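You operate a simulated robot arm through the tools that you are given. There is no shell and no other tool. Be economical: measure what you need, move in short steps, check, and stop when the job is done.

Carry out the task below with a simulated two-armed robot. There is one attempt and no reset: what you move stays moved.

JOB
Take the lid off the cube jar and lay it down on the island table top.

It is judged by the outcome, as a careful person would: the job done as asked, and still so three seconds after it is handed in. It fails if anything else is knocked over, pushed out of place, dropped, spilled or broken. A push-on lid holds only when it is set on centred and level and pressed home; a screw cap is set on level and turned clockwise until tight.

ROBOT AND FRAMES
Two 7-joint arms with two-finger parallel grippers on one trunk, on a base that drives. Base frame: it is fixed to the floor where the robot stands at the start and does not move with it; the origin is under the middle of the robot, x ahead of it, y to its left, z up; the surface under the hand at the start is at about z = 0.861. Lengths are in m, angles in degrees, forces in N, time in s.
The left shoulder is at the start at [0.05, 0.165, 1.23], the right one opposite. With the tool pointing down near the work surface each hand reaches from about 0.1 to 0.68 m from the robot's upright axis, wherever it stands, measured 20 degrees to its own side. Payload 3.91 kg a hand.
Tool frame (each hand has its own): the origin (TCP) lies between the finger pads and is the grasp point; the fingertips stand 0.03 m ahead of it; z points along the fingers, y is the line along which they close. The gripper opens to 0.11 m. The fingers are 0.02 m wide and 0.01 m thick; the gripper's body (0.048 by 0.112 m) begins 0.055 m behind the TCP.
Orientation is that of the tool frame in the base frame, as a unit quaternion [w, x, y, z]. With the fingers straight down and closing along the base's y, the tool's x points along the base's -x, its y along +y and its z along -z.

CONTROLS
- The arms move only by the tool apply_moves. It takes "left_deltas", "right_deltas" or both (then of equal length, played together; a hand with none holds still); each is text: rows parted by semicolons, each of 7 numbers parted by spaces: the turn, a rotation vector about the base's x, y, z in units of 90 degrees (1.0 is 90 degrees), then the shift along the base's x, y, z in units of 250 mm (1.0 is 250 mm), then the closure, from 0 (fully open) to 1 (shut). In form: rx ry rz tx ty tz claw; .... A call has 1 to 20 rows; each row is the pose to reach, as a shift and turn from the pose commanded when the call began. A call with a number of a shift or a turn outside -1 to 1 is refused whole. Each row takes 0.2 s and may step no farther than 0.05 m and 8.6 degrees from the row before; otherwise, or with a gripper value out of range, the whole call is refused. Where a pose cannot be reached the arm comes as near as it can. A force on the tool above 40 N (or 10 N above the force at the start of the call, whichever is more), or a blocked arm, ends the call early, and 0.2 s more pass. The fingers move at their own pace (about 0.045 m/s each) and stop on an object; they squeeze with about 35 N. The grip force told is the motor's: it shows also when the fingers shut on nothing. Time passes only in rows, and 0.2 s behind the last, so rows that repeat a pose let the fingers close. The reply holds the time, the measured pose of the TCP, the force on the tool along the base axes, the opening and the grip force, in the units named above and with some noise, with the torque about the TCP (base axes, N m) and any sound that the robot's microphone picked up.
- Cameras (640 x 400 px; columns grow to the right, rows downward): "scene" is now at [0.1136, -0.0179, 1.4006]; the picture's right is [-0.19, -0.98, 0.00], its down [-0.56, 0.11, -0.82] and it looks along [0.81, -0.16, -0.57] (base axes); focal length 269 px, centre (320, 200). "left" rides on the left gripper at [0.072, -0.017, -0.103] in its tool frame; the picture's right is [0.23, 0.97, 0.00], its down [-0.76, 0.18, -0.62] and it looks along [-0.61, 0.14, 0.78] (tool axes); focal length 222 px, centre (320, 200). "right" rides on the right gripper at [0.072, 0.017, -0.103] in its tool frame; the picture's right is [-0.23, 0.97, 0.00], its down [-0.76, -0.18, -0.62] and it looks along [-0.61, -0.14, 0.78] (tool axes); focal length 222 px, centre (320, 200). There is no depth. A picture from a camera that has moved, and an enlarged one, comes with that camera's place and axes in the base frame and with its lens.
- get_image(camera): a new picture of that camera. It takes no simulated time.
- move_column(by): slides the trunk up (or, below 0, down) by that many m; the arms and the scene camera ride with it, the base frame stays. It gives what a move gives, with no picture.
- steer(legs): drives the robot by 1 to 6 legs, each [ahead, left, turn to the left] in m, m and degrees, along the robot's own axes; the way and the turn of a leg run together, so that a leg with both is an arc; at most 1.5 m and 180 degrees a leg. The arms and the cameras ride along, it lands a little off, and it stops where it bumps. It gives what a move gives.
- turn_head(pan, tilt): turns the head with the scene camera to pan (to the left, within 80 degrees either way) and tilt (down, from -29 to 69), counted from straight ahead of the robot. It gives what a move gives.
- inspect(camera, box): a new picture of the part [left, top, right, bottom] of that camera's present view, enlarged. It takes no simulated time.
- hand_in(): hands the job in; it is judged then, once.

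Go step by step. Nothing tells you exact positions but the pictures and the camera data: compare them with the known pose of the tool, close in by small moves and look again before you grip or let go. The budget is 120 turns and 88 pictures, counting those below and the enlarged ones. Unless the task says otherwise, let go and move clear before handing in, and close with one line.

The tools are called after "Emit:" by a JSON object that holds its "method" and its "body". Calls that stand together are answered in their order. apply_moves: Moves the arms, as the interface text tells. Its arguments: {"type":"object","properties":{"left_deltas":{"type":"string"},"right_deltas":{"type":"string"}},"required":[]} The other tools are called the same way: move_column (by) slides the trunk up or down; steer (legs) drives the base; turn_head (pan, tilt) turns the head that bears the scene camera; get_image (camera) takes a picture; inspect (camera, box) takes an enlarged picture of a part of a camera's view; hand_in () hands the job in.

At the start:

```text
clock: 0.0
left_tool_pos: [0.406, 0.093, 1.1879]
left_ee_rot: [0.001, 0.0, 1.0, 0.0]
left_force: [-0.5, -0.1, 0.5]
left_ft_torque: [-0.01, 0.01, 0.02]
left_gripper_width: 0.1102
left_grip_force: 0.0
right_tool_pos: [0.375, -0.1826, 1.1856]
right_ee_rot: [0.0, 0.0, 1.0, 0.0]
right_force: [-0.5, 0.9, -0.4]
right_ft_torque: [0.01, 0.0, 0.0]
right_gripper_width: 0.1101
right_grip_force: 0.1
trunk travel left (down, up): [-0.45, 0.053]
robot x, y, heading: [0.0009, -0.0028, -0.2]
head pan, tilt: [-11.0, 34.7]
```

scene: 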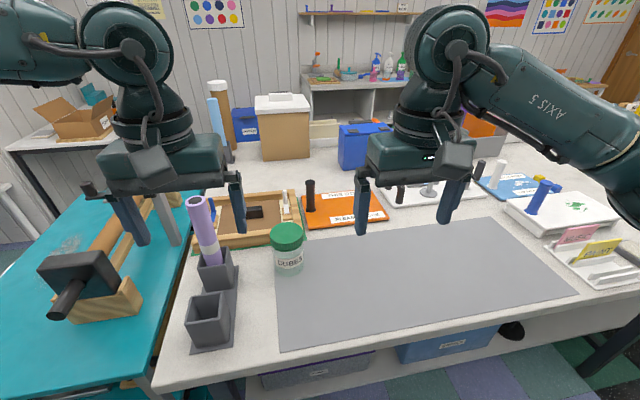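
right: 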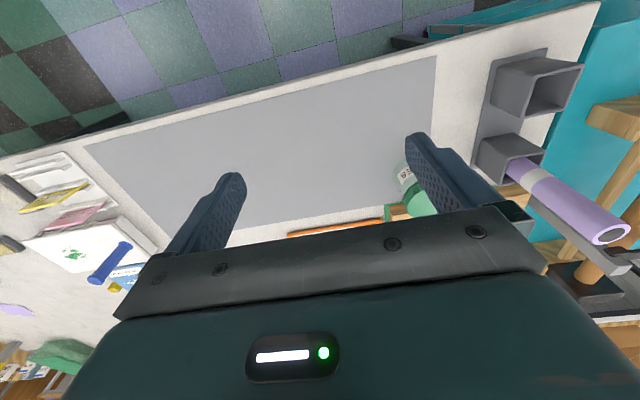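
left: 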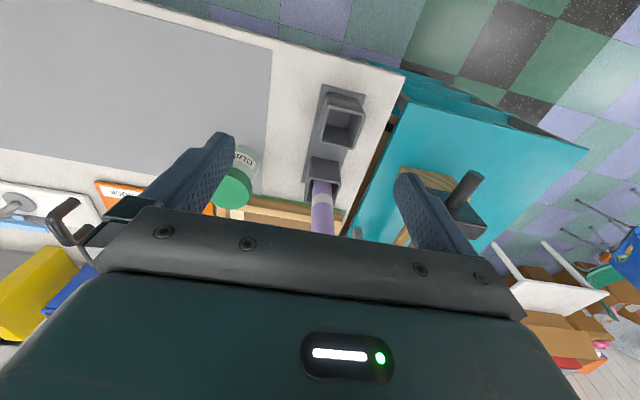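

I see the green-lidded jar marked "CUBES" at the left end of the gray mat, roughly at (0.6, -0.03). I'll take enlarged pictures to measure it and see what kind of lid it is.

Emit:
{"method": "inspect", "body": {"camera": "scene", "box": [240, 190, 340, 290]}}

Emit:
{"method": "inspect", "body": {"camera": "left", "box": [180, 120, 300, 220]}}

```text
4.00 times, centred on (290, 240) of scene
camera zoom: at [0.1136, -0.0179, 1.4006], right [-0.19, -0.98, 0.0], down [-0.56, 0.11, -0.82], along [0.81, -0.16, -0.57], focal length 1077 px, centre (440, 40)
```

zoom: 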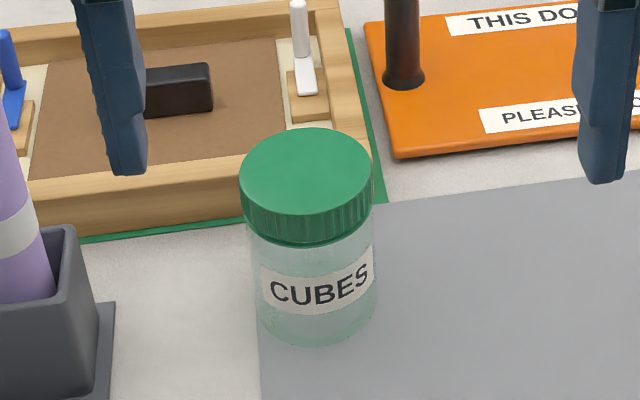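

```text
4.00 times, centred on (240, 170) of left
camera zoom: at [0.3347, 0.0761, 1.2904], right [-0.23, 0.97, 0.0], down [0.76, 0.18, 0.62], along [0.61, 0.14, -0.78], focal length 888 px, centre (640, 320)
```

zoom: 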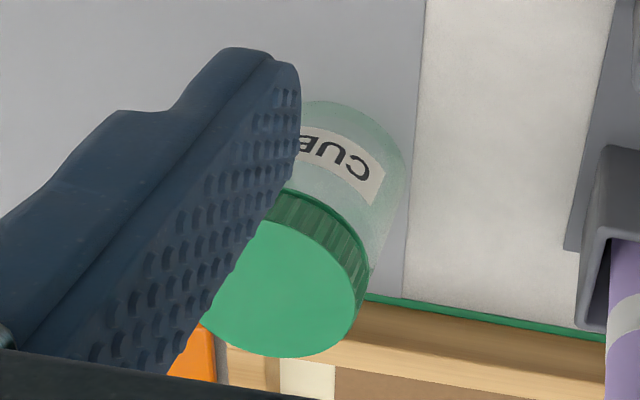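

The jar is about 0.076 m wide, centred near (0.60, -0.033). Its ribbed lid spans about z 0.95–0.975 and looks like a screw cap. I'll shift the left hand aside and bring the right hand above the jar.

Emit:
{"method": "apply_moves", "body": {"right_deltas": "0 0 0 0.13 0.09 -0.06 0; 0 0 0 0.26 0.18 -0.12 0; 0 0 0 0.39 0.26 -0.2 0; 0 0 0 0.52 0.35 -0.27 0; 0 0 0 0.65 0.44 -0.34 0; 0 0 0 0.78 0.52 -0.4 0; 0 0 0 0.9 0.6 -0.46 0; 0 0 0 0.9 0.6 -0.46 0", "left_deltas": "0 0 0 -0.03 0.07 0 0; 0 0 0 -0.07 0.14 0 0; 0 0 0 -0.1 0.21 0 0; 0 0 0 -0.14 0.28 0 0; 0 0 0 -0.17 0.35 0 0; 0 0 0 -0.21 0.42 0 0; 0 0 0 -0.24 0.48 0 0; 0 0 0 -0.24 0.48 0 0"}}

Emit:
{"method": "get_image", "body": {"camera": "right"}}

Emit:
{"method": "get_image", "body": {"camera": "scene"}}

```text
clock: 1.8
left_tool_pos: [0.3461, 0.2133, 1.1868]
left_ee_rot: [0.002, -0.001, 1.0, 0.001]
left_force: [-0.4, -0.8, -0.3]
left_ft_torque: [0.0, 0.0, -0.04]
left_gripper_width: 0.11
left_grip_force: 0.1
right_tool_pos: [0.6005, -0.0326, 1.0709]
right_ee_rot: [0.001, 0.0, 1.0, 0.001]
right_force: [-0.4, -0.1, -0.3]
right_ft_torque: [0.01, -0.01, 0.0]
right_gripper_width: 0.11
right_grip_force: 0.1
trunk travel left (down, up): [-0.45, 0.053]
robot x, y, heading: [-0.0013, -0.0008, -0.2]
head pan, tilt: [-11.0, 34.7]
```

```text
82 pictures are left
camera right: at [0.5266, -0.0153, 1.1751], right [0.23, 0.97, 0.0], down [0.76, -0.18, 0.62], along [0.61, -0.14, -0.78], focal length 222 px, centre (320, 200)
```

right: 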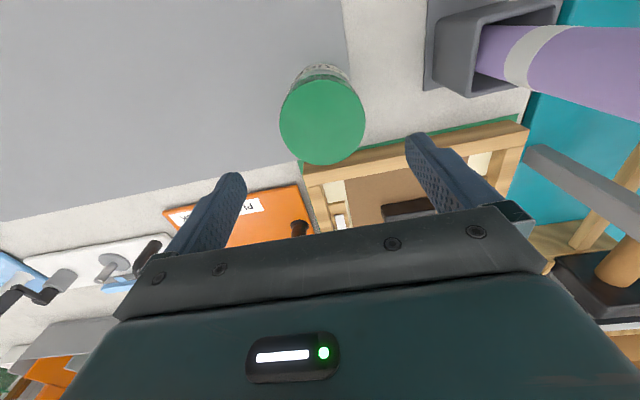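

```text
81 pictures are left
camera scene: at [0.1134, -0.0188, 1.4006], right [-0.19, -0.98, 0.0], down [-0.56, 0.11, -0.82], along [0.81, -0.16, -0.57], focal length 269 px, centre (320, 200)
```

scene: 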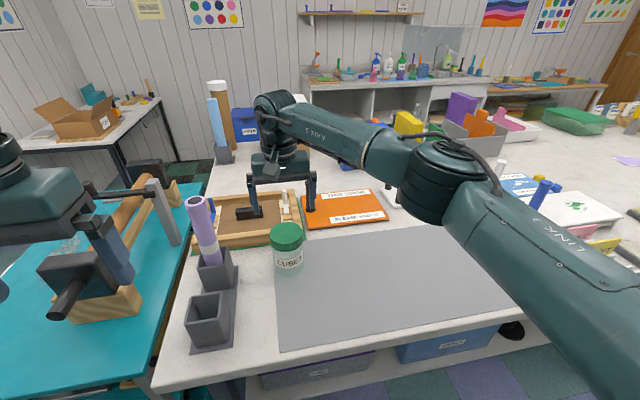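

Both views put the lid centre near (0.595, -0.030) with its top around z 0.978. I'll correct sideways, lower to just above the lid and look again.

Emit:
{"method": "apply_moves", "body": {"right_deltas": "0 0 0 -0.02 0.01 -0.08 0; 0 0 0 -0.02 0.01 -0.16 0; 0 0 0 -0.02 0.01 -0.18 0"}}

Emit:
{"method": "get_image", "body": {"camera": "right"}}

Emit:
{"method": "inspect", "body": {"camera": "scene", "box": [240, 190, 340, 290]}}

```text
clock: 2.6
left_tool_pos: [0.3459, 0.2133, 1.1872]
left_ee_rot: [0.001, -0.001, 1.0, 0.0]
left_force: [0.4, 0.6, -0.3]
left_ft_torque: [0.02, -0.01, -0.01]
left_gripper_width: 0.1099
left_grip_force: 0.0
right_tool_pos: [0.5953, -0.0303, 1.0265]
right_ee_rot: [0.0, 0.0, 1.0, 0.0]
right_force: [-0.8, 0.4, -0.3]
right_ft_torque: [0.0, -0.01, 0.02]
right_gripper_width: 0.1101
right_grip_force: 0.1
trunk travel left (down, up): [-0.45, 0.053]
robot x, y, heading: [0.0011, -0.0039, 0.1]
head pan, tilt: [-11.0, 34.7]
```

```text
80 pictures are left
camera right: at [0.5214, -0.0126, 1.1298], right [0.23, 0.97, 0.0], down [0.76, -0.18, 0.62], along [0.61, -0.14, -0.78], focal length 222 px, centre (320, 200)
```

right: 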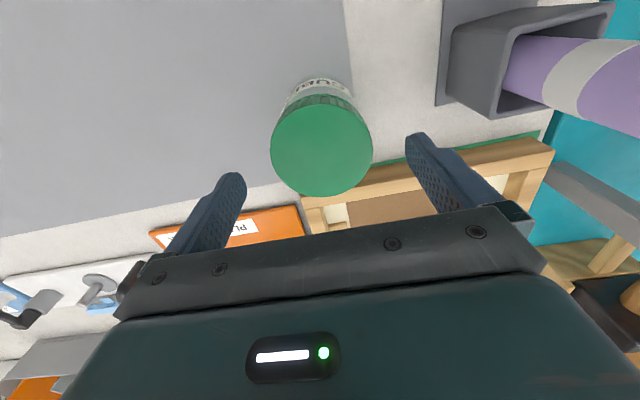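

```text
4.00 times, centred on (290, 240) of scene
camera zoom: at [0.1136, -0.018, 1.4006], right [-0.19, -0.98, 0.0], down [-0.56, 0.11, -0.82], along [0.81, -0.16, -0.57], focal length 1077 px, centre (440, 40)
```

zoom: 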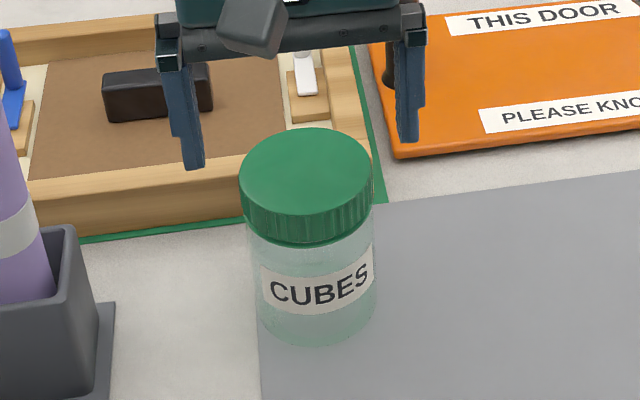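

The lid sits between the open fingers with about 15 mm to spare on each side. I'll lower until the fingertips are level with the lid's lower edge.

Emit:
{"method": "apply_moves", "body": {"right_deltas": "0 0 0 -0.006 0.002 -0.06 0; 0 0 0 -0.006 0.002 -0.12 0; 0 0 0 -0.006 0.002 -0.18 0; 0 0 0 -0.006 0.002 -0.18 0"}}

Emit:
{"method": "get_image", "body": {"camera": "right"}}

Emit:
{"method": "inspect", "body": {"camera": "scene", "box": [240, 190, 340, 290]}}

```text
clock: 3.6
left_tool_pos: [0.3471, 0.2139, 1.1877]
left_ee_rot: [0.001, 0.0, 1.0, -0.001]
left_force: [1.1, -0.8, 0.0]
left_ft_torque: [-0.01, -0.02, -0.03]
left_gripper_width: 0.1104
left_grip_force: 0.0
right_tool_pos: [0.5929, -0.0286, 0.9811]
right_ee_rot: [0.001, 0.0, 1.0, 0.0]
right_force: [-0.4, 0.2, -0.6]
right_ft_torque: [-0.01, -0.01, 0.04]
right_gripper_width: 0.1102
right_grip_force: 0.1
trunk travel left (down, up): [-0.45, 0.053]
robot x, y, heading: [-0.0008, 0.0019, -0.1]
head pan, tilt: [-11.0, 34.7]
```

```text
78 pictures are left
camera right: at [0.5196, -0.0119, 1.0847], right [0.23, 0.97, 0.0], down [0.76, -0.18, 0.62], along [0.61, -0.14, -0.78], focal length 222 px, centre (320, 200)
```

right: 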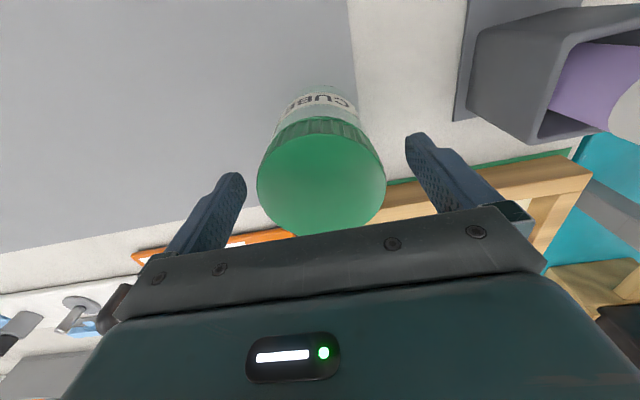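

```text
4.00 times, centred on (290, 240) of scene
camera zoom: at [0.1135, -0.0179, 1.4006], right [-0.19, -0.98, 0.0], down [-0.56, 0.11, -0.82], along [0.81, -0.16, -0.57], focal length 1077 px, centre (440, 40)
```

zoom: 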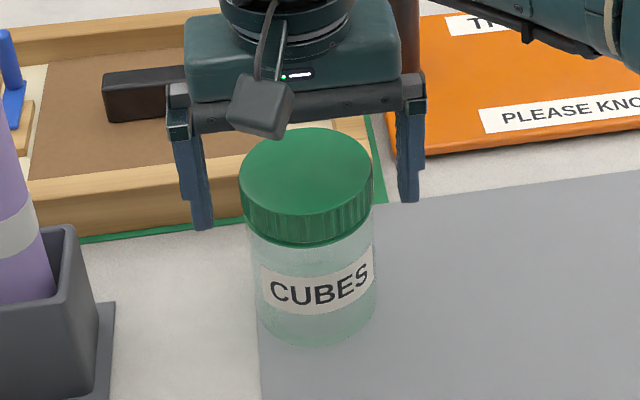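

The fingers straddle the lid and line up with its centre, but the tips sit a few mm below its edge. I'll raise 5 mm and close.

Emit:
{"method": "apply_moves", "body": {"right_deltas": "0 0 0 0 0 0.02 0; 0 0 0 0 0 0.02 0.2; 0 0 0 0 0 0.02 0.4; 0 0 0 0 0 0.02 1; 0 0 0 0 0 0.02 1; 0 0 0 0 0 0.02 1"}}

Emit:
{"method": "get_image", "body": {"camera": "right"}}

Emit:
{"method": "inspect", "body": {"camera": "scene", "box": [240, 190, 340, 290]}}

```text
clock: 5.0
left_tool_pos: [0.3466, 0.2128, 1.1879]
left_ee_rot: [0.001, 0.0, 1.0, 0.0]
left_force: [0.4, -0.2, -0.1]
left_ft_torque: [-0.02, 0.01, 0.03]
left_gripper_width: 0.11
left_grip_force: 0.0
right_tool_pos: [0.5931, -0.0302, 0.9867]
right_ee_rot: [0.0, 0.0, 1.0, 0.001]
right_force: [0.5, -0.2, -0.4]
right_ft_torque: [0.03, 0.02, 0.0]
right_gripper_width: 0.0835
right_grip_force: 35.0
trunk travel left (down, up): [-0.45, 0.053]
robot x, y, heading: [-0.002, -0.0005, 0.1]
head pan, tilt: [-11.0, 34.7]
```

```text
76 pictures are left
camera right: at [0.5196, -0.012, 1.09], right [0.23, 0.97, 0.0], down [0.76, -0.18, 0.62], along [0.61, -0.14, -0.78], focal length 222 px, centre (320, 200)
```

right: 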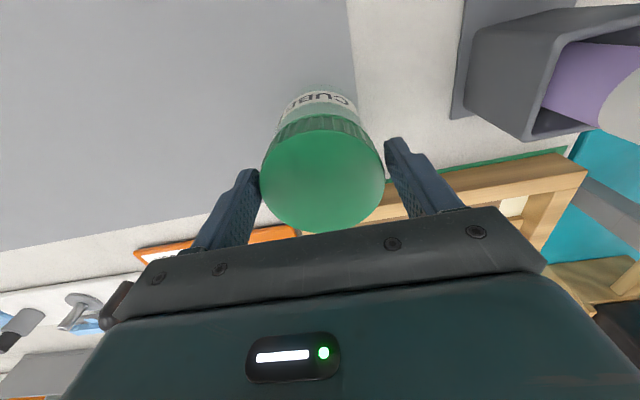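

```text
4.00 times, centred on (290, 240) of scene
camera zoom: at [0.1137, -0.0179, 1.4006], right [-0.19, -0.98, 0.0], down [-0.56, 0.11, -0.82], along [0.81, -0.16, -0.57], focal length 1077 px, centre (440, 40)
```

zoom: 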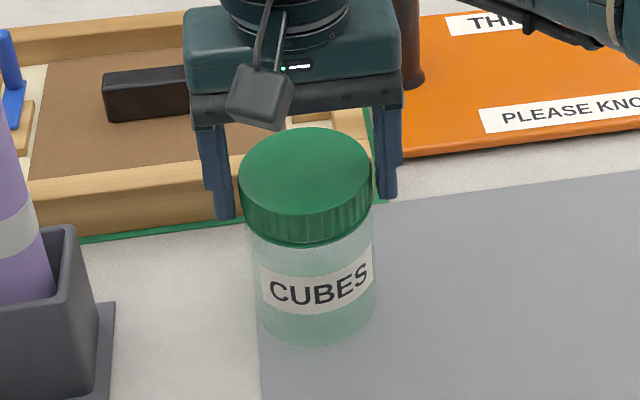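

The fingers hold the lid, 35 N at 0.0835 m wide. I'll twist a little counter-clockwise as a test and check whether the label turns too.

Emit:
{"method": "apply_moves", "body": {"right_deltas": "0 0 0.05 0 0 0 1; 0 0 0.1 0 0 0 1; 0 0 0.15 0 0 0 1; 0 0 0.2 0 0 0 1"}}

Emit:
{"method": "inspect", "body": {"camera": "scene", "box": [240, 190, 340, 290]}}

```text
clock: 6.0
left_tool_pos: [0.3459, 0.213, 1.1875]
left_ee_rot: [0.001, 0.0, 1.0, -0.001]
left_force: [0.1, -0.2, 0.7]
left_ft_torque: [-0.01, 0.01, -0.02]
left_gripper_width: 0.11
left_grip_force: 0.1
right_tool_pos: [0.593, -0.0295, 0.9866]
right_ee_rot: [-0.001, -0.157, 0.988, 0.0]
right_force: [0.7, 1.7, -0.4]
right_ft_torque: [0.1, 0.0, -0.04]
right_gripper_width: 0.0834
right_grip_force: 34.7
trunk travel left (down, up): [-0.45, 0.053]
robot x, y, heading: [-0.0013, -0.0002, 0.0]
head pan, tilt: [-11.0, 34.7]
```

```text
4.00 times, centred on (290, 240) of scene
camera zoom: at [0.1136, -0.0179, 1.4006], right [-0.19, -0.98, 0.0], down [-0.56, 0.11, -0.82], along [0.81, -0.16, -0.57], focal length 1077 px, centre (440, 40)
```

zoom: 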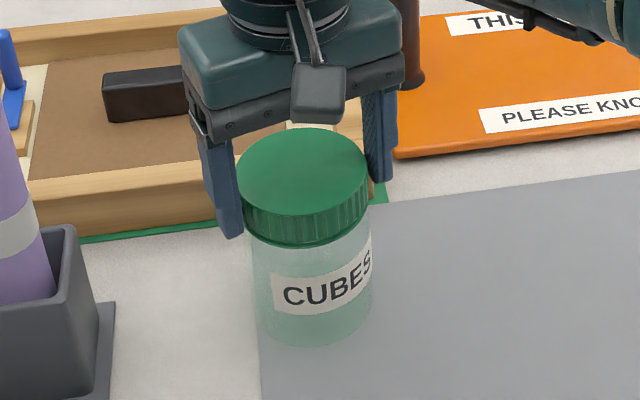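

The jar turned with the lid, so the lid isn't loose enough to unscrew one-handed. I'll lift slightly to learn whether it is only push-on or lifts the jar too.

Emit:
{"method": "apply_moves", "body": {"right_deltas": "0 0 0 0 0 0.02 1; 0 0 0 0 0 0.04 1; 0 0 0 0 0 0.06 1"}}

Emit:
{"method": "inspect", "body": {"camera": "scene", "box": [240, 190, 340, 290]}}

```text
clock: 6.8
left_tool_pos: [0.3459, 0.2145, 1.1876]
left_ee_rot: [0.001, -0.001, 1.0, -0.001]
left_force: [0.3, 0.7, -0.1]
left_ft_torque: [0.02, 0.01, 0.02]
left_gripper_width: 0.1101
left_grip_force: 0.1
right_tool_pos: [0.5926, -0.0286, 1.0015]
right_ee_rot: [0.001, -0.156, 0.988, 0.0]
right_force: [0.2, -0.8, -1.4]
right_ft_torque: [-0.02, 0.0, 0.02]
right_gripper_width: 0.0836
right_grip_force: 34.8
trunk travel left (down, up): [-0.45, 0.053]
robot x, y, heading: [-0.0015, 0.0042, -0.1]
head pan, tilt: [-11.0, 34.7]
```

```text
4.00 times, centred on (290, 240) of scene
camera zoom: at [0.1137, -0.0179, 1.4006], right [-0.19, -0.98, 0.0], down [-0.56, 0.11, -0.82], along [0.81, -0.16, -0.57], focal length 1077 px, centre (440, 40)
```

zoom: 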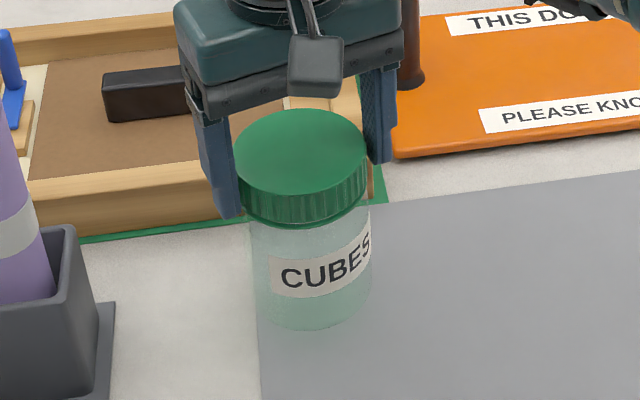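

The jar lifts with the lid and weighs only about 0.15 kg, so the lid is screwed or stuck on and I need a second hand on the body. I'll carry the jar nearer by its lid, with the right wrist pre-turned clockwise for a long unscrewing stroke, and start yawing the left hand.

Emit:
{"method": "apply_moves", "body": {"right_deltas": "0 0 0 0 0 0.1 1; 0 0 0 0 0 0.2 1; 0 0 -0.08 -0.1 -0.02 0.3 1; 0 0 -0.16 -0.2 -0.04 0.34 1; 0 0 -0.24 -0.3 -0.06 0.34 1; 0 0 -0.32 -0.4 -0.08 0.34 1; 0 0 -0.4 -0.5 -0.1 0.34 1; 0 0 -0.48 -0.6 -0.12 0.34 1; 0 0 -0.56 -0.65 -0.12 0.34 1; 0 0 -0.63 -0.65 -0.12 0.34 1; 0 0 -0.7 -0.65 -0.12 0.34 1; 0 0 -0.7 -0.65 -0.12 0.34 1", "left_deltas": "0 0 0.09 0 0.04 0 0; 0 0 0.18 0 0.08 0 0; 0 0 0.27 0 0.12 0 0; 0 0 0.36 0 0.16 0 0; 0 0 0.45 0 0.2 0 0; 0 0 0.54 0 0.2 0 0; 0 0 0.63 0 0.2 0 0; 0 0 0.72 0 0.2 0 0; 0 0 0.81 0 0.2 0 0; 0 0 0.9 0 0.2 0 0; 0 0 0.99 0 0.2 0 0; 0 0 1 0 0.2 0 0"}}

Emit:
{"method": "get_image", "body": {"camera": "scene"}}

```text
clock: 9.4
left_tool_pos: [0.3454, 0.2636, 1.1868]
left_ee_rot: [-0.001, 0.709, -0.706, 0.0]
left_force: [0.0, 0.3, 0.8]
left_ft_torque: [0.0, 0.0, 0.01]
left_gripper_width: 0.1101
left_grip_force: 0.0
right_tool_pos: [0.4308, -0.0592, 1.086]
right_ee_rot: [0.0, 0.383, 0.924, 0.0]
right_force: [1.0, -0.6, -1.4]
right_ft_torque: [0.01, -0.04, -0.03]
right_gripper_width: 0.0829
right_grip_force: 34.4
trunk travel left (down, up): [-0.45, 0.053]
robot x, y, heading: [-0.0018, -0.0031, -0.2]
head pan, tilt: [-11.0, 34.7]
```

```text
72 pictures are left
camera scene: at [0.1137, -0.0179, 1.4006], right [-0.19, -0.98, 0.0], down [-0.56, 0.11, -0.82], along [0.81, -0.16, -0.57], focal length 269 px, centre (320, 200)
```

scene: 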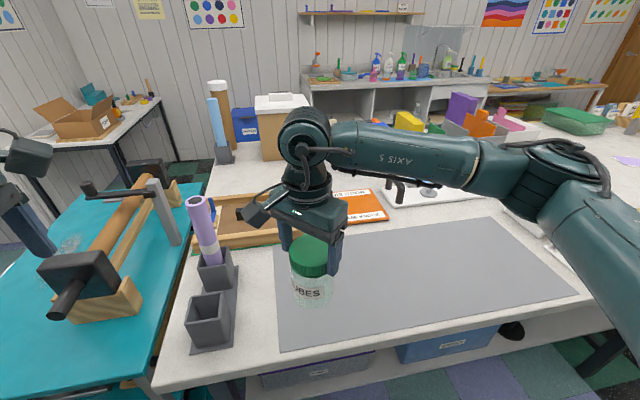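

The jar is carried safely to about (0.43, -0.06), and the left hand has yawed fully. Now I'll pitch the left hand to point at the jar's side, 20° below level, stopping about 0.16 m off.

Emit:
{"method": "apply_moves", "body": {"left_deltas": "-0.078 0 0 0.034 -0.05 -0.05 0; -0.156 0 0 0.068 -0.1 -0.12 0; -0.234 0 0 0.102 -0.16 -0.2 0; -0.312 0 0 0.136 -0.22 -0.28 0; -0.39 0 0 0.17 -0.28 -0.36 0; -0.468 0 0 0.204 -0.34 -0.44 0; -0.546 0 0 0.24 -0.4 -0.52 0; -0.624 0 0 0.28 -0.48 -0.6 0; -0.7 0 0 0.31 -0.56 -0.68 0; -0.778 0 0 0.34 -0.64 -0.75 0; -0.778 0 0 0.34 -0.64 -0.75 0"}}

Emit:
{"method": "get_image", "body": {"camera": "scene"}}

Emit:
{"method": "get_image", "body": {"camera": "left"}}

```text
clock: 11.8
left_tool_pos: [0.4325, 0.1033, 0.9995]
left_ee_rot: [0.406, 0.58, -0.578, 0.406]
left_force: [0.0, -0.7, -1.2]
left_ft_torque: [0.0, -0.02, 0.04]
left_gripper_width: 0.1098
left_grip_force: 0.2
right_tool_pos: [0.4296, -0.0588, 1.0858]
right_ee_rot: [0.001, 0.383, 0.924, 0.0]
right_force: [-0.2, 0.7, -0.9]
right_ft_torque: [0.0, 0.03, -0.05]
right_gripper_width: 0.0827
right_grip_force: 35.3
trunk travel left (down, up): [-0.45, 0.053]
robot x, y, heading: [0.0024, 0.0017, -0.2]
head pan, tilt: [-11.0, 34.7]
```

```text
71 pictures are left
camera scene: at [0.1136, -0.0178, 1.4006], right [-0.19, -0.98, 0.0], down [-0.56, 0.11, -0.82], along [0.81, -0.16, -0.57], focal length 269 px, centre (320, 200)
```

scene: 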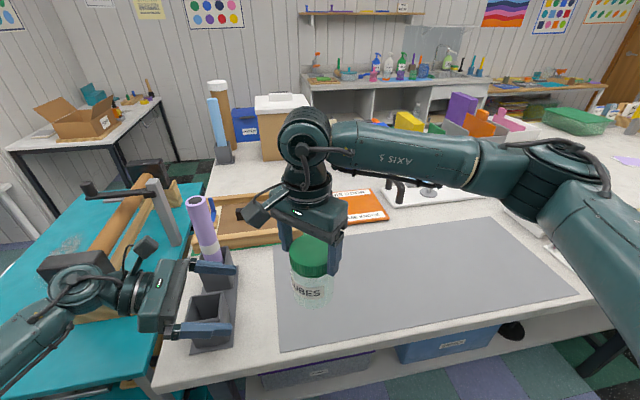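

```text
70 pictures are left
camera left: at [0.4496, 0.1753, 1.1026], right [-0.97, -0.08, 0.21], down [-0.18, 0.85, -0.5], along [-0.14, -0.53, -0.84], focal length 222 px, centre (320, 200)
```

left: 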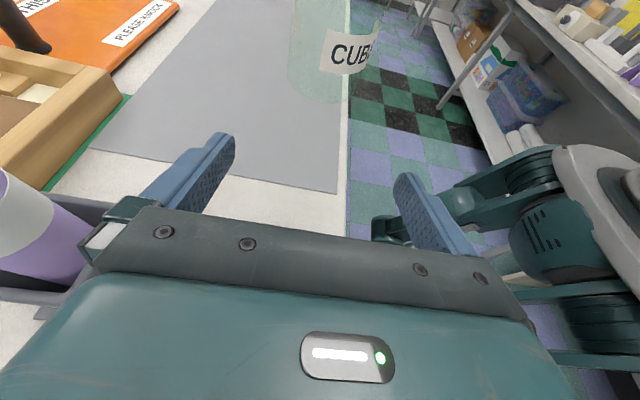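

The left hand is lined up on the jar's body. I'll slide in part of the way and check the clearance.

Emit:
{"method": "apply_moves", "body": {"left_deltas": "0 0 0 0.003 -0.12 0 0; 0 0 0 0.006 -0.24 0 0; 0 0 0 0.008 -0.36 0 0; 0 0 0 0.008 -0.46 0 0; 0 0 0 0.008 -0.46 0 0"}}

Emit:
{"method": "inspect", "body": {"camera": "scene", "box": [220, 200, 380, 320]}}

Emit:
{"method": "get_image", "body": {"camera": "left"}}

```text
clock: 13.0
left_tool_pos: [0.4334, -0.0105, 1.0]
left_ee_rot: [0.406, 0.58, -0.579, 0.405]
left_force: [0.2, -0.1, -0.6]
left_ft_torque: [0.05, -0.02, -0.01]
left_gripper_width: 0.11
left_grip_force: 0.0
right_tool_pos: [0.4299, -0.0603, 1.0854]
right_ee_rot: [0.001, 0.382, 0.924, 0.0]
right_force: [-0.2, 0.2, -1.1]
right_ft_torque: [0.03, 0.03, 0.0]
right_gripper_width: 0.0824
right_grip_force: 35.6
trunk travel left (down, up): [-0.45, 0.053]
robot x, y, heading: [-0.0049, -0.0008, -0.0]
head pan, tilt: [-11.0, 34.7]
```

```text
3.33 times, centred on (300, 260) of scene
camera zoom: at [0.1137, -0.0178, 1.4006], right [-0.19, -0.98, 0.0], down [-0.56, 0.11, -0.82], along [0.81, -0.16, -0.57], focal length 897 px, centre (387, 0)
```

zoom: 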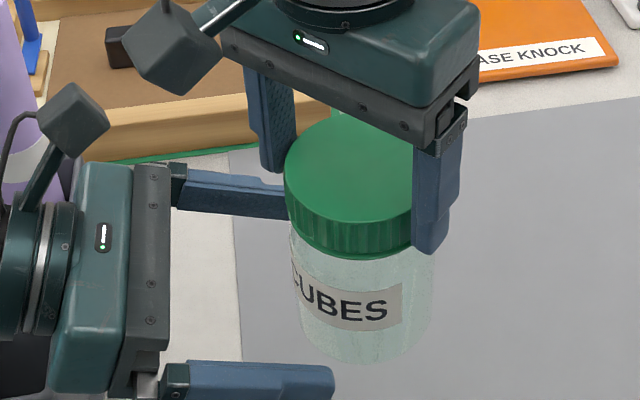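

```text
68 pictures are left
camera left: at [0.4513, 0.0603, 1.1032], right [-0.97, -0.08, 0.21], down [-0.18, 0.85, -0.5], along [-0.14, -0.53, -0.84], focal length 222 px, centre (320, 200)
```

left: 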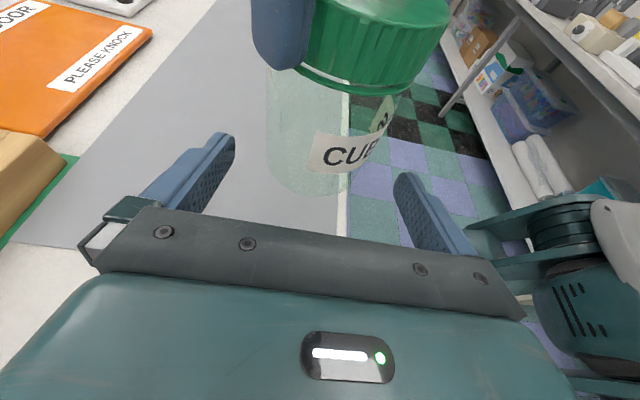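

There's clear room all around the body. I'll advance another 4 cm and close the left fingers on it gently, keeping the right hand still.

Emit:
{"method": "apply_moves", "body": {"left_deltas": "0 0 0 0.005 -0.08 0 0; 0 0 0 0.005 -0.16 0 0; 0 0 0 0.005 -0.16 0.2; 0 0 0 0.005 -0.16 0 0.3; 0 0 0 0.005 -0.16 0 1; 0 0 0 0.005 -0.16 0 1; 0 0 0 0.005 -0.16 0 1"}}

```text
refused: a row must be a list of 7 entries
```

The call was refused because one row was one number short, so nothing has moved. I'll send it again corrected.

Emit:
{"method": "apply_moves", "body": {"left_deltas": "0 0 0 0.005 -0.08 0 0; 0 0 0 0.005 -0.16 0 0; 0 0 0 0.005 -0.16 0 0.2; 0 0 0 0.005 -0.16 0 0.3; 0 0 0 0.005 -0.16 0 1; 0 0 0 0.005 -0.16 0 1; 0 0 0 0.005 -0.16 0 1"}}

Emit:
{"method": "inspect", "body": {"camera": "scene", "box": [220, 200, 380, 320]}}

```text
clock: 14.6
left_tool_pos: [0.4349, -0.0503, 1.0014]
left_ee_rot: [0.406, 0.58, -0.578, 0.406]
left_force: [5.9, -2.5, -0.1]
left_ft_torque: [0.22, 0.33, 0.11]
left_gripper_width: 0.07
left_grip_force: 34.8
right_tool_pos: [0.4297, -0.0587, 1.0861]
right_ee_rot: [-0.001, 0.382, 0.924, 0.001]
right_force: [-7.6, 1.8, 0.4]
right_ft_torque: [0.02, 0.22, -0.06]
right_gripper_width: 0.0822
right_grip_force: 34.9
trunk travel left (down, up): [-0.45, 0.053]
robot x, y, heading: [-0.0019, 0.0027, 0.1]
head pan, tilt: [-11.0, 34.7]
```

```text
3.33 times, centred on (300, 260) of scene
camera zoom: at [0.1137, -0.0179, 1.4006], right [-0.19, -0.98, 0.0], down [-0.56, 0.11, -0.82], along [0.81, -0.16, -0.57], focal length 897 px, centre (387, 0)
```

zoom: 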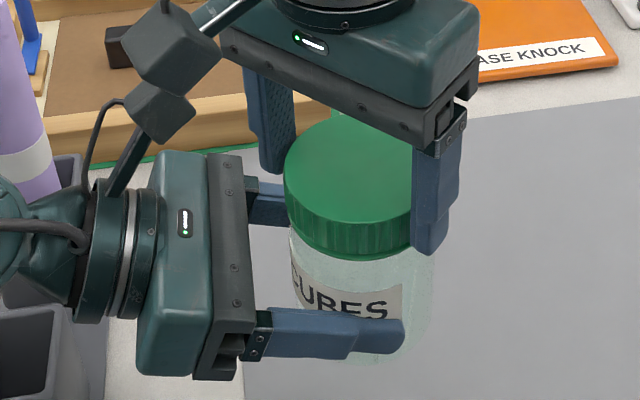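

The left hand grips the body (0.070 m) with about 6 N of sideways bind, which I'll ease by shifting 1.5 mm. Then I'll turn the lid counter-clockwise by about 27°.

Emit:
{"method": "apply_moves", "body": {"left_deltas": "0 0 0 -0.006 0 0 1; 0 0 0 -0.006 0 0 1; 0 0 0 -0.006 0 0 1; 0 0 0 -0.006 0 0 1; 0 0 0 -0.006 0 0 1; 0 0 0 -0.006 0 0 1", "right_deltas": "0 0 0 0 0 0 1; 0 0 0.06 0 0 0 1; 0 0 0.12 0 0 0 1; 0 0 0.18 0 0 0 1; 0 0 0.24 0 0 0 1; 0 0 0.3 0 0 0 1"}}

Emit:
{"method": "inspect", "body": {"camera": "scene", "box": [220, 200, 380, 320]}}

```text
clock: 16.0
left_tool_pos: [0.4364, -0.05, 0.9997]
left_ee_rot: [0.404, 0.583, -0.576, 0.407]
left_force: [23.2, 17.3, -1.5]
left_ft_torque: [-0.65, 1.08, 0.44]
left_gripper_width: 0.0694
left_grip_force: 34.8
right_tool_pos: [0.4289, -0.0606, 1.0859]
right_ee_rot: [-0.002, 0.156, 0.988, -0.003]
right_force: [-23.8, -18.2, -0.5]
right_ft_torque: [-0.76, 0.91, -0.27]
right_gripper_width: 0.0818
right_grip_force: 35.6
trunk travel left (down, up): [-0.45, 0.053]
robot x, y, heading: [0.0024, -0.0013, 0.2]
head pan, tilt: [-11.0, 34.7]
```

```text
3.33 times, centred on (300, 260) of scene
camera zoom: at [0.1137, -0.0179, 1.4006], right [-0.19, -0.98, 0.0], down [-0.56, 0.11, -0.82], along [0.81, -0.16, -0.57], focal length 897 px, centre (387, 0)
```

zoom: 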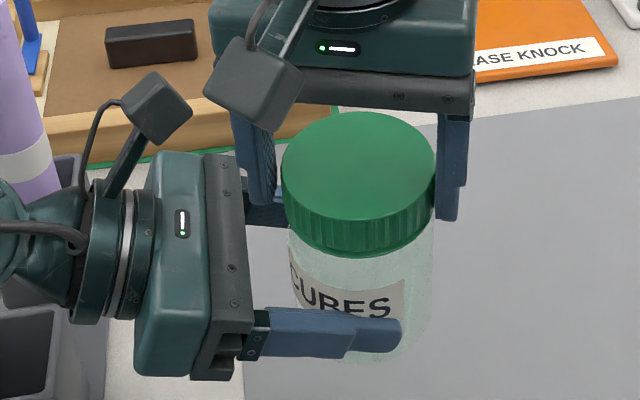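

The lid turned relative to the body, but the sideways load grew because the lid isn't exactly centred in the right hand. I'll ease the right hand toward -x, -y to relieve it and read the forces again.

Emit:
{"method": "apply_moves", "body": {"right_deltas": "0 0 0 -0.01 -0.008 0 1; 0 0 0 -0.014 -0.012 0 1"}}

Emit:
{"method": "inspect", "body": {"camera": "scene", "box": [270, 210, 350, 270]}}

```text
clock: 16.6
left_tool_pos: [0.434, -0.0508, 0.9987]
left_ee_rot: [0.405, 0.581, -0.578, 0.406]
left_force: [16.8, 10.8, 0.8]
left_ft_torque: [0.19, 0.78, 0.24]
left_gripper_width: 0.0693
left_grip_force: 35.0
right_tool_pos: [0.4267, -0.0634, 1.0859]
right_ee_rot: [0.0, 0.155, 0.988, -0.002]
right_force: [-17.0, -10.3, -1.3]
right_ft_torque: [-1.02, 0.66, -0.12]
right_gripper_width: 0.0818
right_grip_force: 35.3
trunk travel left (down, up): [-0.45, 0.053]
robot x, y, heading: [0.0008, 0.0024, 0.0]
head pan, tilt: [-11.0, 34.7]
```

```text
6.67 times, centred on (310, 240) of scene
camera zoom: at [0.1137, -0.0179, 1.4006], right [-0.19, -0.98, 0.0], down [-0.56, 0.11, -0.82], along [0.81, -0.16, -0.57], focal length 1794 px, centre (387, -67)
```

zoom: 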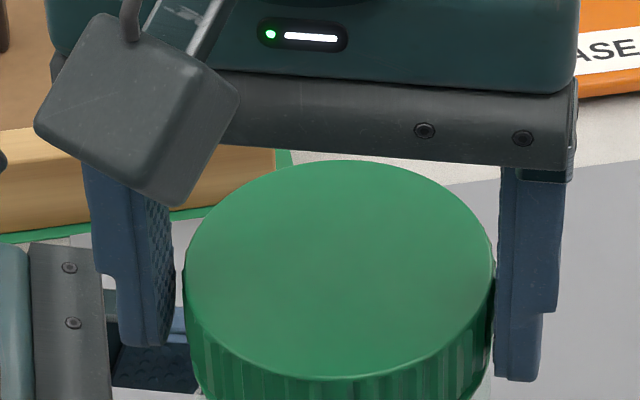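

The lid is gripped several mm off the right hand's centre. The left hand has the jar securely, so I'll open the right hand, let the load relax and re-centre before turning further.

Emit:
{"method": "apply_moves", "body": {"right_deltas": "0 0 0 -0.008 -0.006 0 0.7; 0 0 0 -0.008 -0.006 0 0.3; 0 0 0 -0.008 -0.006 0 0; 0 0 0 -0.008 -0.006 0 0; 0 0 0 -0.008 -0.006 0 0"}}

Emit:
{"method": "get_image", "body": {"camera": "right"}}

Emit:
{"method": "inspect", "body": {"camera": "scene", "box": [220, 200, 380, 320]}}

```text
clock: 17.8
left_tool_pos: [0.4327, -0.0511, 0.9996]
left_ee_rot: [0.406, 0.58, -0.579, 0.405]
left_force: [-0.3, 0.2, -0.4]
left_ft_torque: [0.05, -0.01, -0.01]
left_gripper_width: 0.0691
left_grip_force: 34.6
right_tool_pos: [0.4244, -0.0645, 1.0864]
right_ee_rot: [0.001, 0.156, 0.988, 0.001]
right_force: [0.1, 0.0, -0.6]
right_ft_torque: [-0.04, -0.05, -0.02]
right_gripper_width: 0.1102
right_grip_force: 0.0
trunk travel left (down, up): [-0.45, 0.053]
robot x, y, heading: [-0.0007, -0.0008, 0.1]
head pan, tilt: [-11.0, 34.7]
```

```text
64 pictures are left
camera right: at [0.3607, -0.0252, 1.1901], right [0.52, 0.86, 0.0], down [0.67, -0.41, 0.62], along [0.53, -0.32, -0.78], focal length 222 px, centre (320, 200)
```

right: 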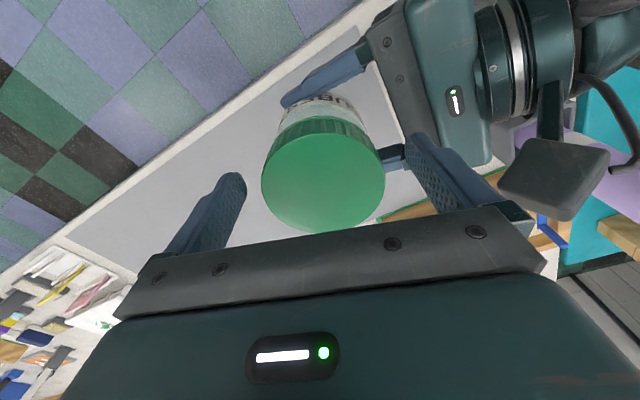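

```text
3.33 times, centred on (300, 260) of scene
camera zoom: at [0.1137, -0.0179, 1.4006], right [-0.19, -0.98, 0.0], down [-0.56, 0.11, -0.82], along [0.81, -0.16, -0.57], focal length 897 px, centre (387, 0)
```

zoom: 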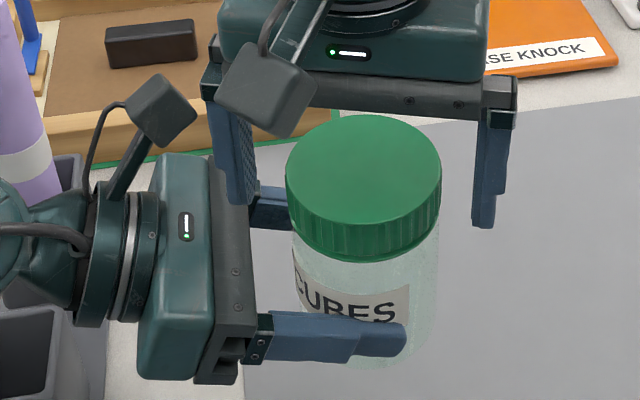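

The loads are gone. The lid centre now reads about (0.431, -0.065), so I'll re-centre, turn the right hand back clockwise, regrip and turn counter-clockwise again.

Emit:
{"method": "apply_moves", "body": {"right_deltas": "0 0 -0.08 0.01 0 0 0; 0 0 -0.16 0.02 0 0 0; 0 0 -0.24 0.026 -0.002 0 0; 0 0 -0.3 0.026 -0.002 0 0; 0 0 -0.3 0.026 -0.002 0 0.3; 0 0 -0.3 0.026 -0.002 0 1; 0 0 -0.3 0.026 -0.002 0 1; 0 0 -0.3 0.026 -0.002 0 1"}}

Emit:
{"method": "get_image", "body": {"camera": "right"}}

```text
clock: 19.6
left_tool_pos: [0.4332, -0.0519, 1.0005]
left_ee_rot: [-0.406, -0.579, 0.579, -0.404]
left_force: [-0.1, 1.0, 0.2]
left_ft_torque: [-0.01, -0.01, -0.02]
left_gripper_width: 0.0693
left_grip_force: 34.8
right_tool_pos: [0.4326, -0.0645, 1.0859]
right_ee_rot: [0.001, 0.383, 0.924, 0.0]
right_force: [0.1, -1.9, -0.2]
right_ft_torque: [-0.04, -0.01, -0.02]
right_gripper_width: 0.0838
right_grip_force: 34.4
trunk travel left (down, up): [-0.45, 0.053]
robot x, y, heading: [-0.0043, 0.0021, -0.3]
head pan, tilt: [-11.0, 34.7]
```

```text
62 pictures are left
camera right: at [0.3918, -0.0007, 1.1897], right [0.85, 0.53, 0.0], down [0.41, -0.66, 0.62], along [0.33, -0.53, -0.78], focal length 222 px, centre (320, 200)
```

right: 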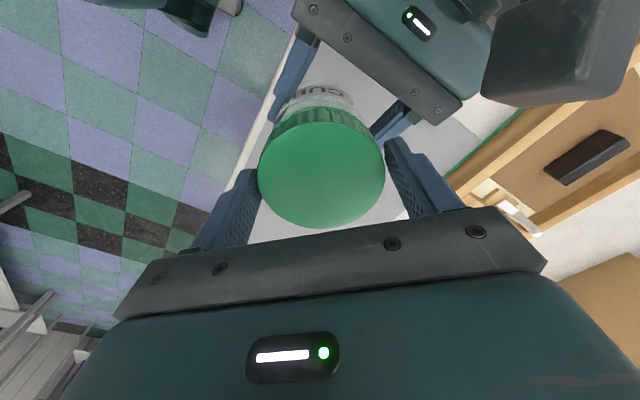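

The regrip is clean, with 0.0838 m across the full diameter and no side load. Now I'll turn 45° counter-clockwise.

Emit:
{"method": "apply_moves", "body": {"right_deltas": "0 0 0.06 0 0 0 1; 0 0 0.12 0 0 0 1; 0 0 0.18 0 0 0 1; 0 0 0.24 0 0 0 1; 0 0 0.3 0 0 0 1; 0 0 0.36 0 0 0 1; 0 0 0.42 0 0 0 1; 0 0 0.5 0 0 0 1"}}

Emit:
{"method": "inspect", "body": {"camera": "scene", "box": [220, 200, 380, 320]}}

```text
clock: 21.4
left_tool_pos: [0.4342, -0.0522, 0.9999]
left_ee_rot: [0.405, 0.581, -0.578, 0.405]
left_force: [6.0, 14.9, -2.4]
left_ft_torque: [-0.81, 0.32, 0.12]
left_gripper_width: 0.069
left_grip_force: 35.2
right_tool_pos: [0.4319, -0.0659, 1.087]
right_ee_rot: [-0.001, -0.001, 1.0, -0.001]
right_force: [-5.3, -15.7, 2.8]
right_ft_torque: [-0.32, 0.18, -0.09]
right_gripper_width: 0.0839
right_grip_force: 34.7
trunk travel left (down, up): [-0.45, 0.053]
robot x, y, heading: [-0.0034, -0.0015, 0.0]
head pan, tilt: [-11.0, 34.7]
```

```text
3.33 times, centred on (300, 260) of scene
camera zoom: at [0.1137, -0.0179, 1.4006], right [-0.19, -0.98, 0.0], down [-0.56, 0.11, -0.82], along [0.81, -0.16, -0.57], focal length 897 px, centre (387, 0)
```

zoom: 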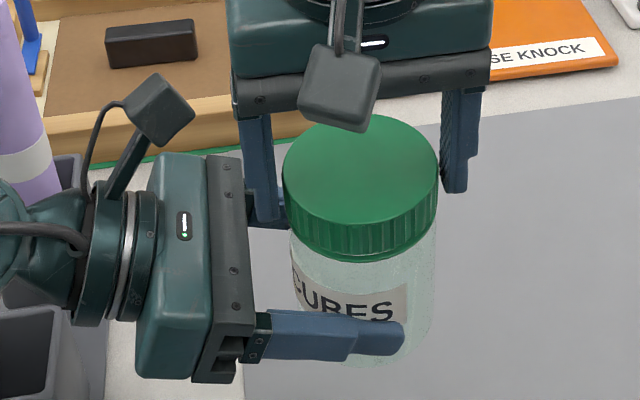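

The body stayed put while the lid turned, and a small upward push on the right hand suggests the thread is unwinding. I'll continue turning, easing the right hand up 1.5 mm and toward -y.

Emit:
{"method": "apply_moves", "body": {"right_deltas": "0 0 0 0 -0.01 0.004 1; 0 0 0.06 -0.002 -0.014 0.005 1; 0 0 0.12 -0.002 -0.016 0.006 1; 0 0 0.18 -0.002 -0.016 0.006 1; 0 0 0.24 -0.002 -0.016 0.006 1; 0 0 0.3 -0.002 -0.016 0.006 1; 0 0 0.36 -0.002 -0.016 0.006 1; 0 0 0.42 -0.002 -0.016 0.006 1; 0 0 0.5 -0.002 -0.016 0.006 1"}}

Emit:
{"method": "inspect", "body": {"camera": "scene", "box": [220, 200, 380, 320]}}

```text
clock: 23.4
left_tool_pos: [0.4318, -0.0513, 0.9998]
left_ee_rot: [0.406, 0.58, -0.578, 0.406]
left_force: [5.1, -1.2, 1.9]
left_ft_torque: [-0.57, -0.28, 0.1]
left_gripper_width: 0.0692
left_grip_force: 34.8
right_tool_pos: [0.4312, -0.0683, 1.0883]
right_ee_rot: [-0.001, -0.384, 0.924, 0.0]
right_force: [-4.4, 0.1, -2.7]
right_ft_torque: [0.58, 0.71, -0.02]
right_gripper_width: 0.0837
right_grip_force: 35.5
trunk travel left (down, up): [-0.45, 0.053]
robot x, y, heading: [-0.0016, 0.0008, 0.2]
head pan, tilt: [-11.0, 34.7]
```

```text
3.33 times, centred on (300, 260) of scene
camera zoom: at [0.1137, -0.0179, 1.4006], right [-0.19, -0.98, 0.0], down [-0.56, 0.11, -0.82], along [0.81, -0.16, -0.57], focal length 897 px, centre (387, 0)
```

zoom: 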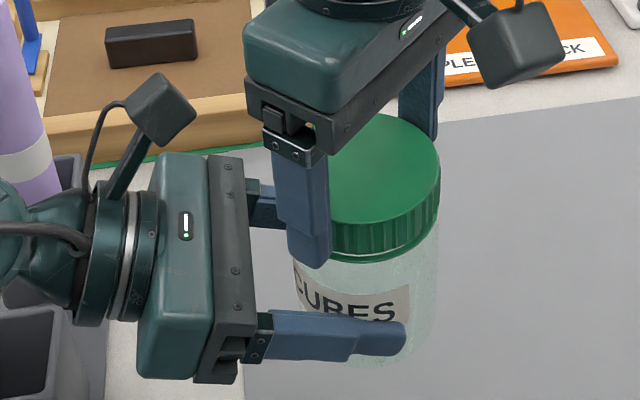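

No binding after about 115° in total. I'll try a gentle 8 mm lift to see whether the lid is free.

Emit:
{"method": "apply_moves", "body": {"right_deltas": "0 0 0 0 0 0.01 1; 0 0 0 0 0 0.02 1; 0 0 0 0 0 0.032 1"}}

Emit:
{"method": "inspect", "body": {"camera": "scene", "box": [220, 200, 380, 320]}}

```text
clock: 24.2
left_tool_pos: [0.4334, -0.0512, 1.003]
left_ee_rot: [-0.407, -0.577, 0.578, -0.408]
left_force: [-1.4, -1.1, 28.2]
left_ft_torque: [-0.32, 0.43, -0.02]
left_gripper_width: 0.0689
left_grip_force: 35.5
right_tool_pos: [0.4312, -0.0701, 1.0943]
right_ee_rot: [-0.002, -0.382, 0.924, 0.0]
right_force: [2.9, 1.4, -29.9]
right_ft_torque: [-0.07, -0.46, 0.04]
right_gripper_width: 0.0839
right_grip_force: 34.8
trunk travel left (down, up): [-0.45, 0.053]
robot x, y, heading: [0.0005, -0.0, 0.0]
head pan, tilt: [-11.0, 34.7]
```

```text
3.33 times, centred on (300, 260) of scene
camera zoom: at [0.1137, -0.018, 1.4006], right [-0.19, -0.98, 0.0], down [-0.56, 0.11, -0.82], along [0.81, -0.16, -0.57], focal length 897 px, centre (387, 0)
```

zoom: 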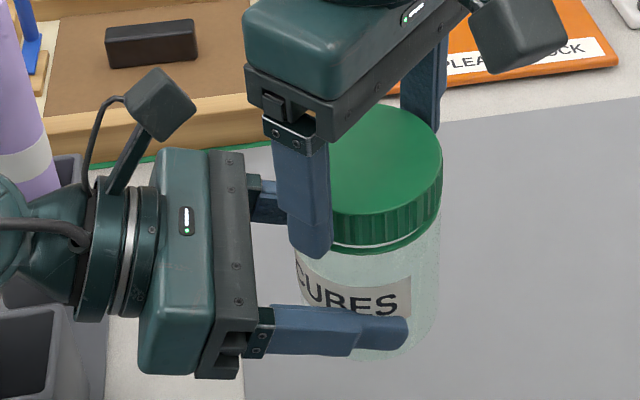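

The lid is still held at about 30 N of pull, though a pale gap has opened under its rim, so it is threaded and rising. I'll ease back down, release, re-centre, turn the right hand back and regrip.

Emit:
{"method": "apply_moves", "body": {"right_deltas": "0 0 0 0 0 -0.014 1; 0 0 0 0 0 -0.028 1; 0 0 0 0 0 -0.028 0.3; 0 0 0 0.002 0.012 -0.024 0; 0 0 0 0.004 0.016 -0.02 0; 0 0 0 0.004 0.016 -0.02 0; 0 0 -0.09 0.004 0.016 -0.02 0; 0 0 -0.18 0.004 0.016 -0.02 0; 0 0 -0.27 0.004 0.016 -0.02 0; 0 0 -0.36 0.004 0.016 -0.02 0; 0 0 -0.45 0.004 0.016 -0.02 0; 0 0 -0.54 0.004 0.016 -0.02 0; 0 0 -0.63 0.004 0.016 -0.02 0; 0 0 -0.72 0.004 0.016 -0.02 0; 0 0 -0.81 0.004 0.016 -0.02 0; 0 0 -0.9 0.004 0.016 -0.02 0; 0 0 -1 0.004 0.016 -0.02 0; 0 0 -1 0.004 0.016 -0.02 0"}}

Emit:
{"method": "inspect", "body": {"camera": "scene", "box": [220, 200, 380, 320]}}

Emit:
{"method": "get_image", "body": {"camera": "right"}}

```text
refused: row 17 steps farther than a row can; nothing moved
```

```text
3.33 times, centred on (300, 260) of scene
camera zoom: at [0.1137, -0.018, 1.4006], right [-0.19, -0.98, 0.0], down [-0.56, 0.11, -0.82], along [0.81, -0.16, -0.57], focal length 897 px, centre (387, 0)
```

zoom: 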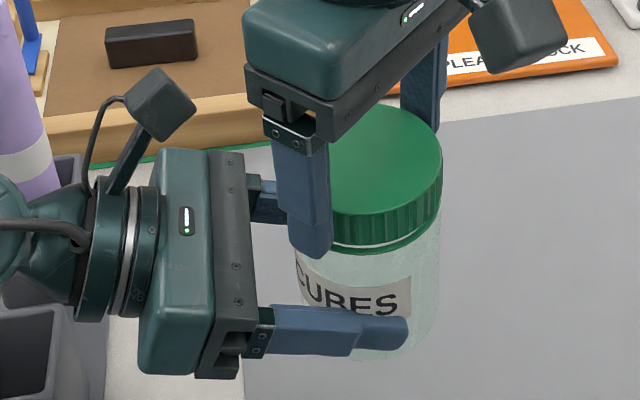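

```text
57 pictures are left
camera right: at [0.3676, -0.1077, 1.1982], right [-0.53, 0.85, 0.0], down [0.67, 0.41, 0.62], along [0.53, 0.33, -0.78], focal length 222 px, centre (320, 200)
```

right: 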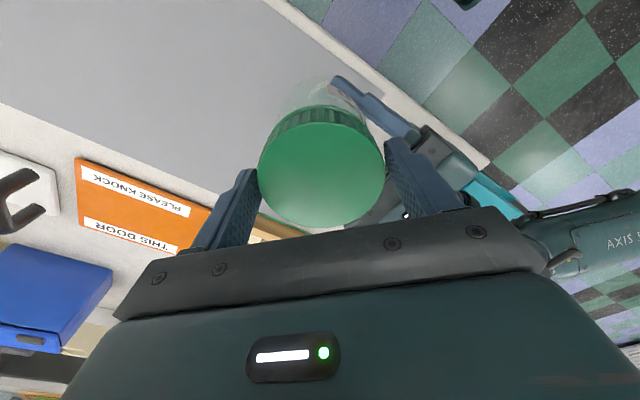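

The call was refused because the last turn step was too big. I'll resend it with a slightly smaller step.

Emit:
{"method": "apply_moves", "body": {"right_deltas": "0 0 0 0 0 -0.014 1; 0 0 0 0 0 -0.028 1; 0 0 0 0 0 -0.028 0.3; 0 0 0 0.002 0.012 -0.024 0; 0 0 0 0.004 0.016 -0.02 0; 0 0 0 0.004 0.016 -0.02 0; 0 0 -0.09 0.004 0.016 -0.02 0; 0 0 -0.18 0.004 0.016 -0.02 0; 0 0 -0.27 0.004 0.016 -0.02 0; 0 0 -0.36 0.004 0.016 -0.02 0; 0 0 -0.45 0.004 0.016 -0.02 0; 0 0 -0.54 0.004 0.016 -0.02 0; 0 0 -0.63 0.004 0.016 -0.02 0; 0 0 -0.72 0.004 0.016 -0.02 0; 0 0 -0.81 0.004 0.016 -0.02 0; 0 0 -0.9 0.004 0.016 -0.02 0; 0 0 -0.98 0.004 0.016 -0.02 0; 0 0 -0.98 0.004 0.016 -0.02 0"}}

Emit:
{"method": "get_image", "body": {"camera": "right"}}

Emit:
{"method": "inspect", "body": {"camera": "scene", "box": [220, 200, 380, 320]}}

```text
clock: 28.0
left_tool_pos: [0.4335, -0.0514, 0.9996]
left_ee_rot: [0.406, 0.58, -0.579, 0.405]
left_force: [-0.3, 0.1, -1.4]
left_ft_torque: [0.04, 0.0, 0.0]
left_gripper_width: 0.0692
left_grip_force: 35.3
right_tool_pos: [0.4308, -0.0646, 1.0905]
right_ee_rot: [0.0, 0.369, 0.929, 0.001]
right_force: [0.7, 0.8, -0.1]
right_ft_torque: [-0.01, 0.0, -0.01]
right_gripper_width: 0.1101
right_grip_force: 0.0
trunk travel left (down, up): [-0.45, 0.053]
robot x, y, heading: [0.0019, 0.001, -0.0]
head pan, tilt: [-11.0, 34.7]
```

```text
56 pictures are left
camera right: at [0.3899, -0.0017, 1.1942], right [0.83, 0.55, 0.0], down [0.43, -0.65, 0.62], along [0.34, -0.52, -0.78], focal length 222 px, centre (320, 200)
```

right: 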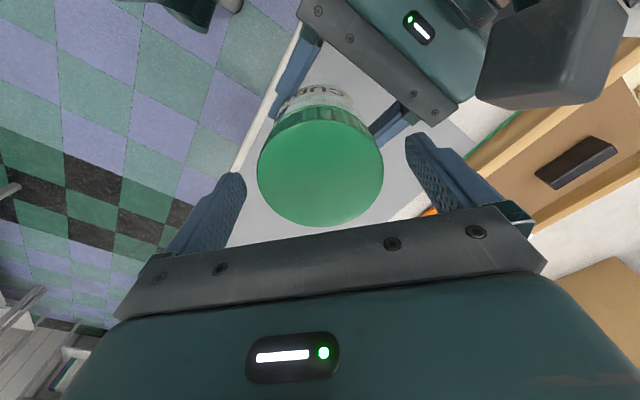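

```text
3.33 times, centred on (300, 260) of scene
camera zoom: at [0.1137, -0.0179, 1.4006], right [-0.19, -0.98, 0.0], down [-0.56, 0.11, -0.82], along [0.81, -0.16, -0.57], focal length 897 px, centre (387, 0)
```

zoom: 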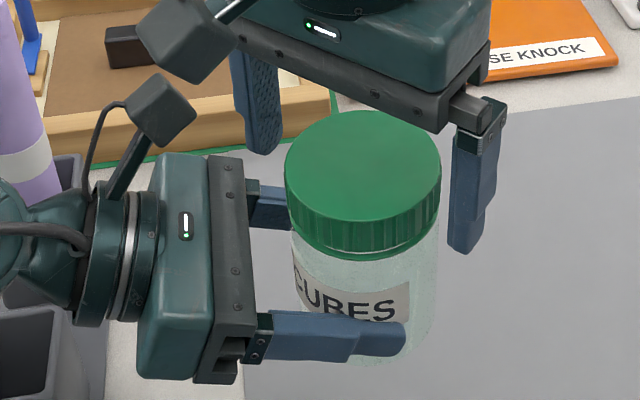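

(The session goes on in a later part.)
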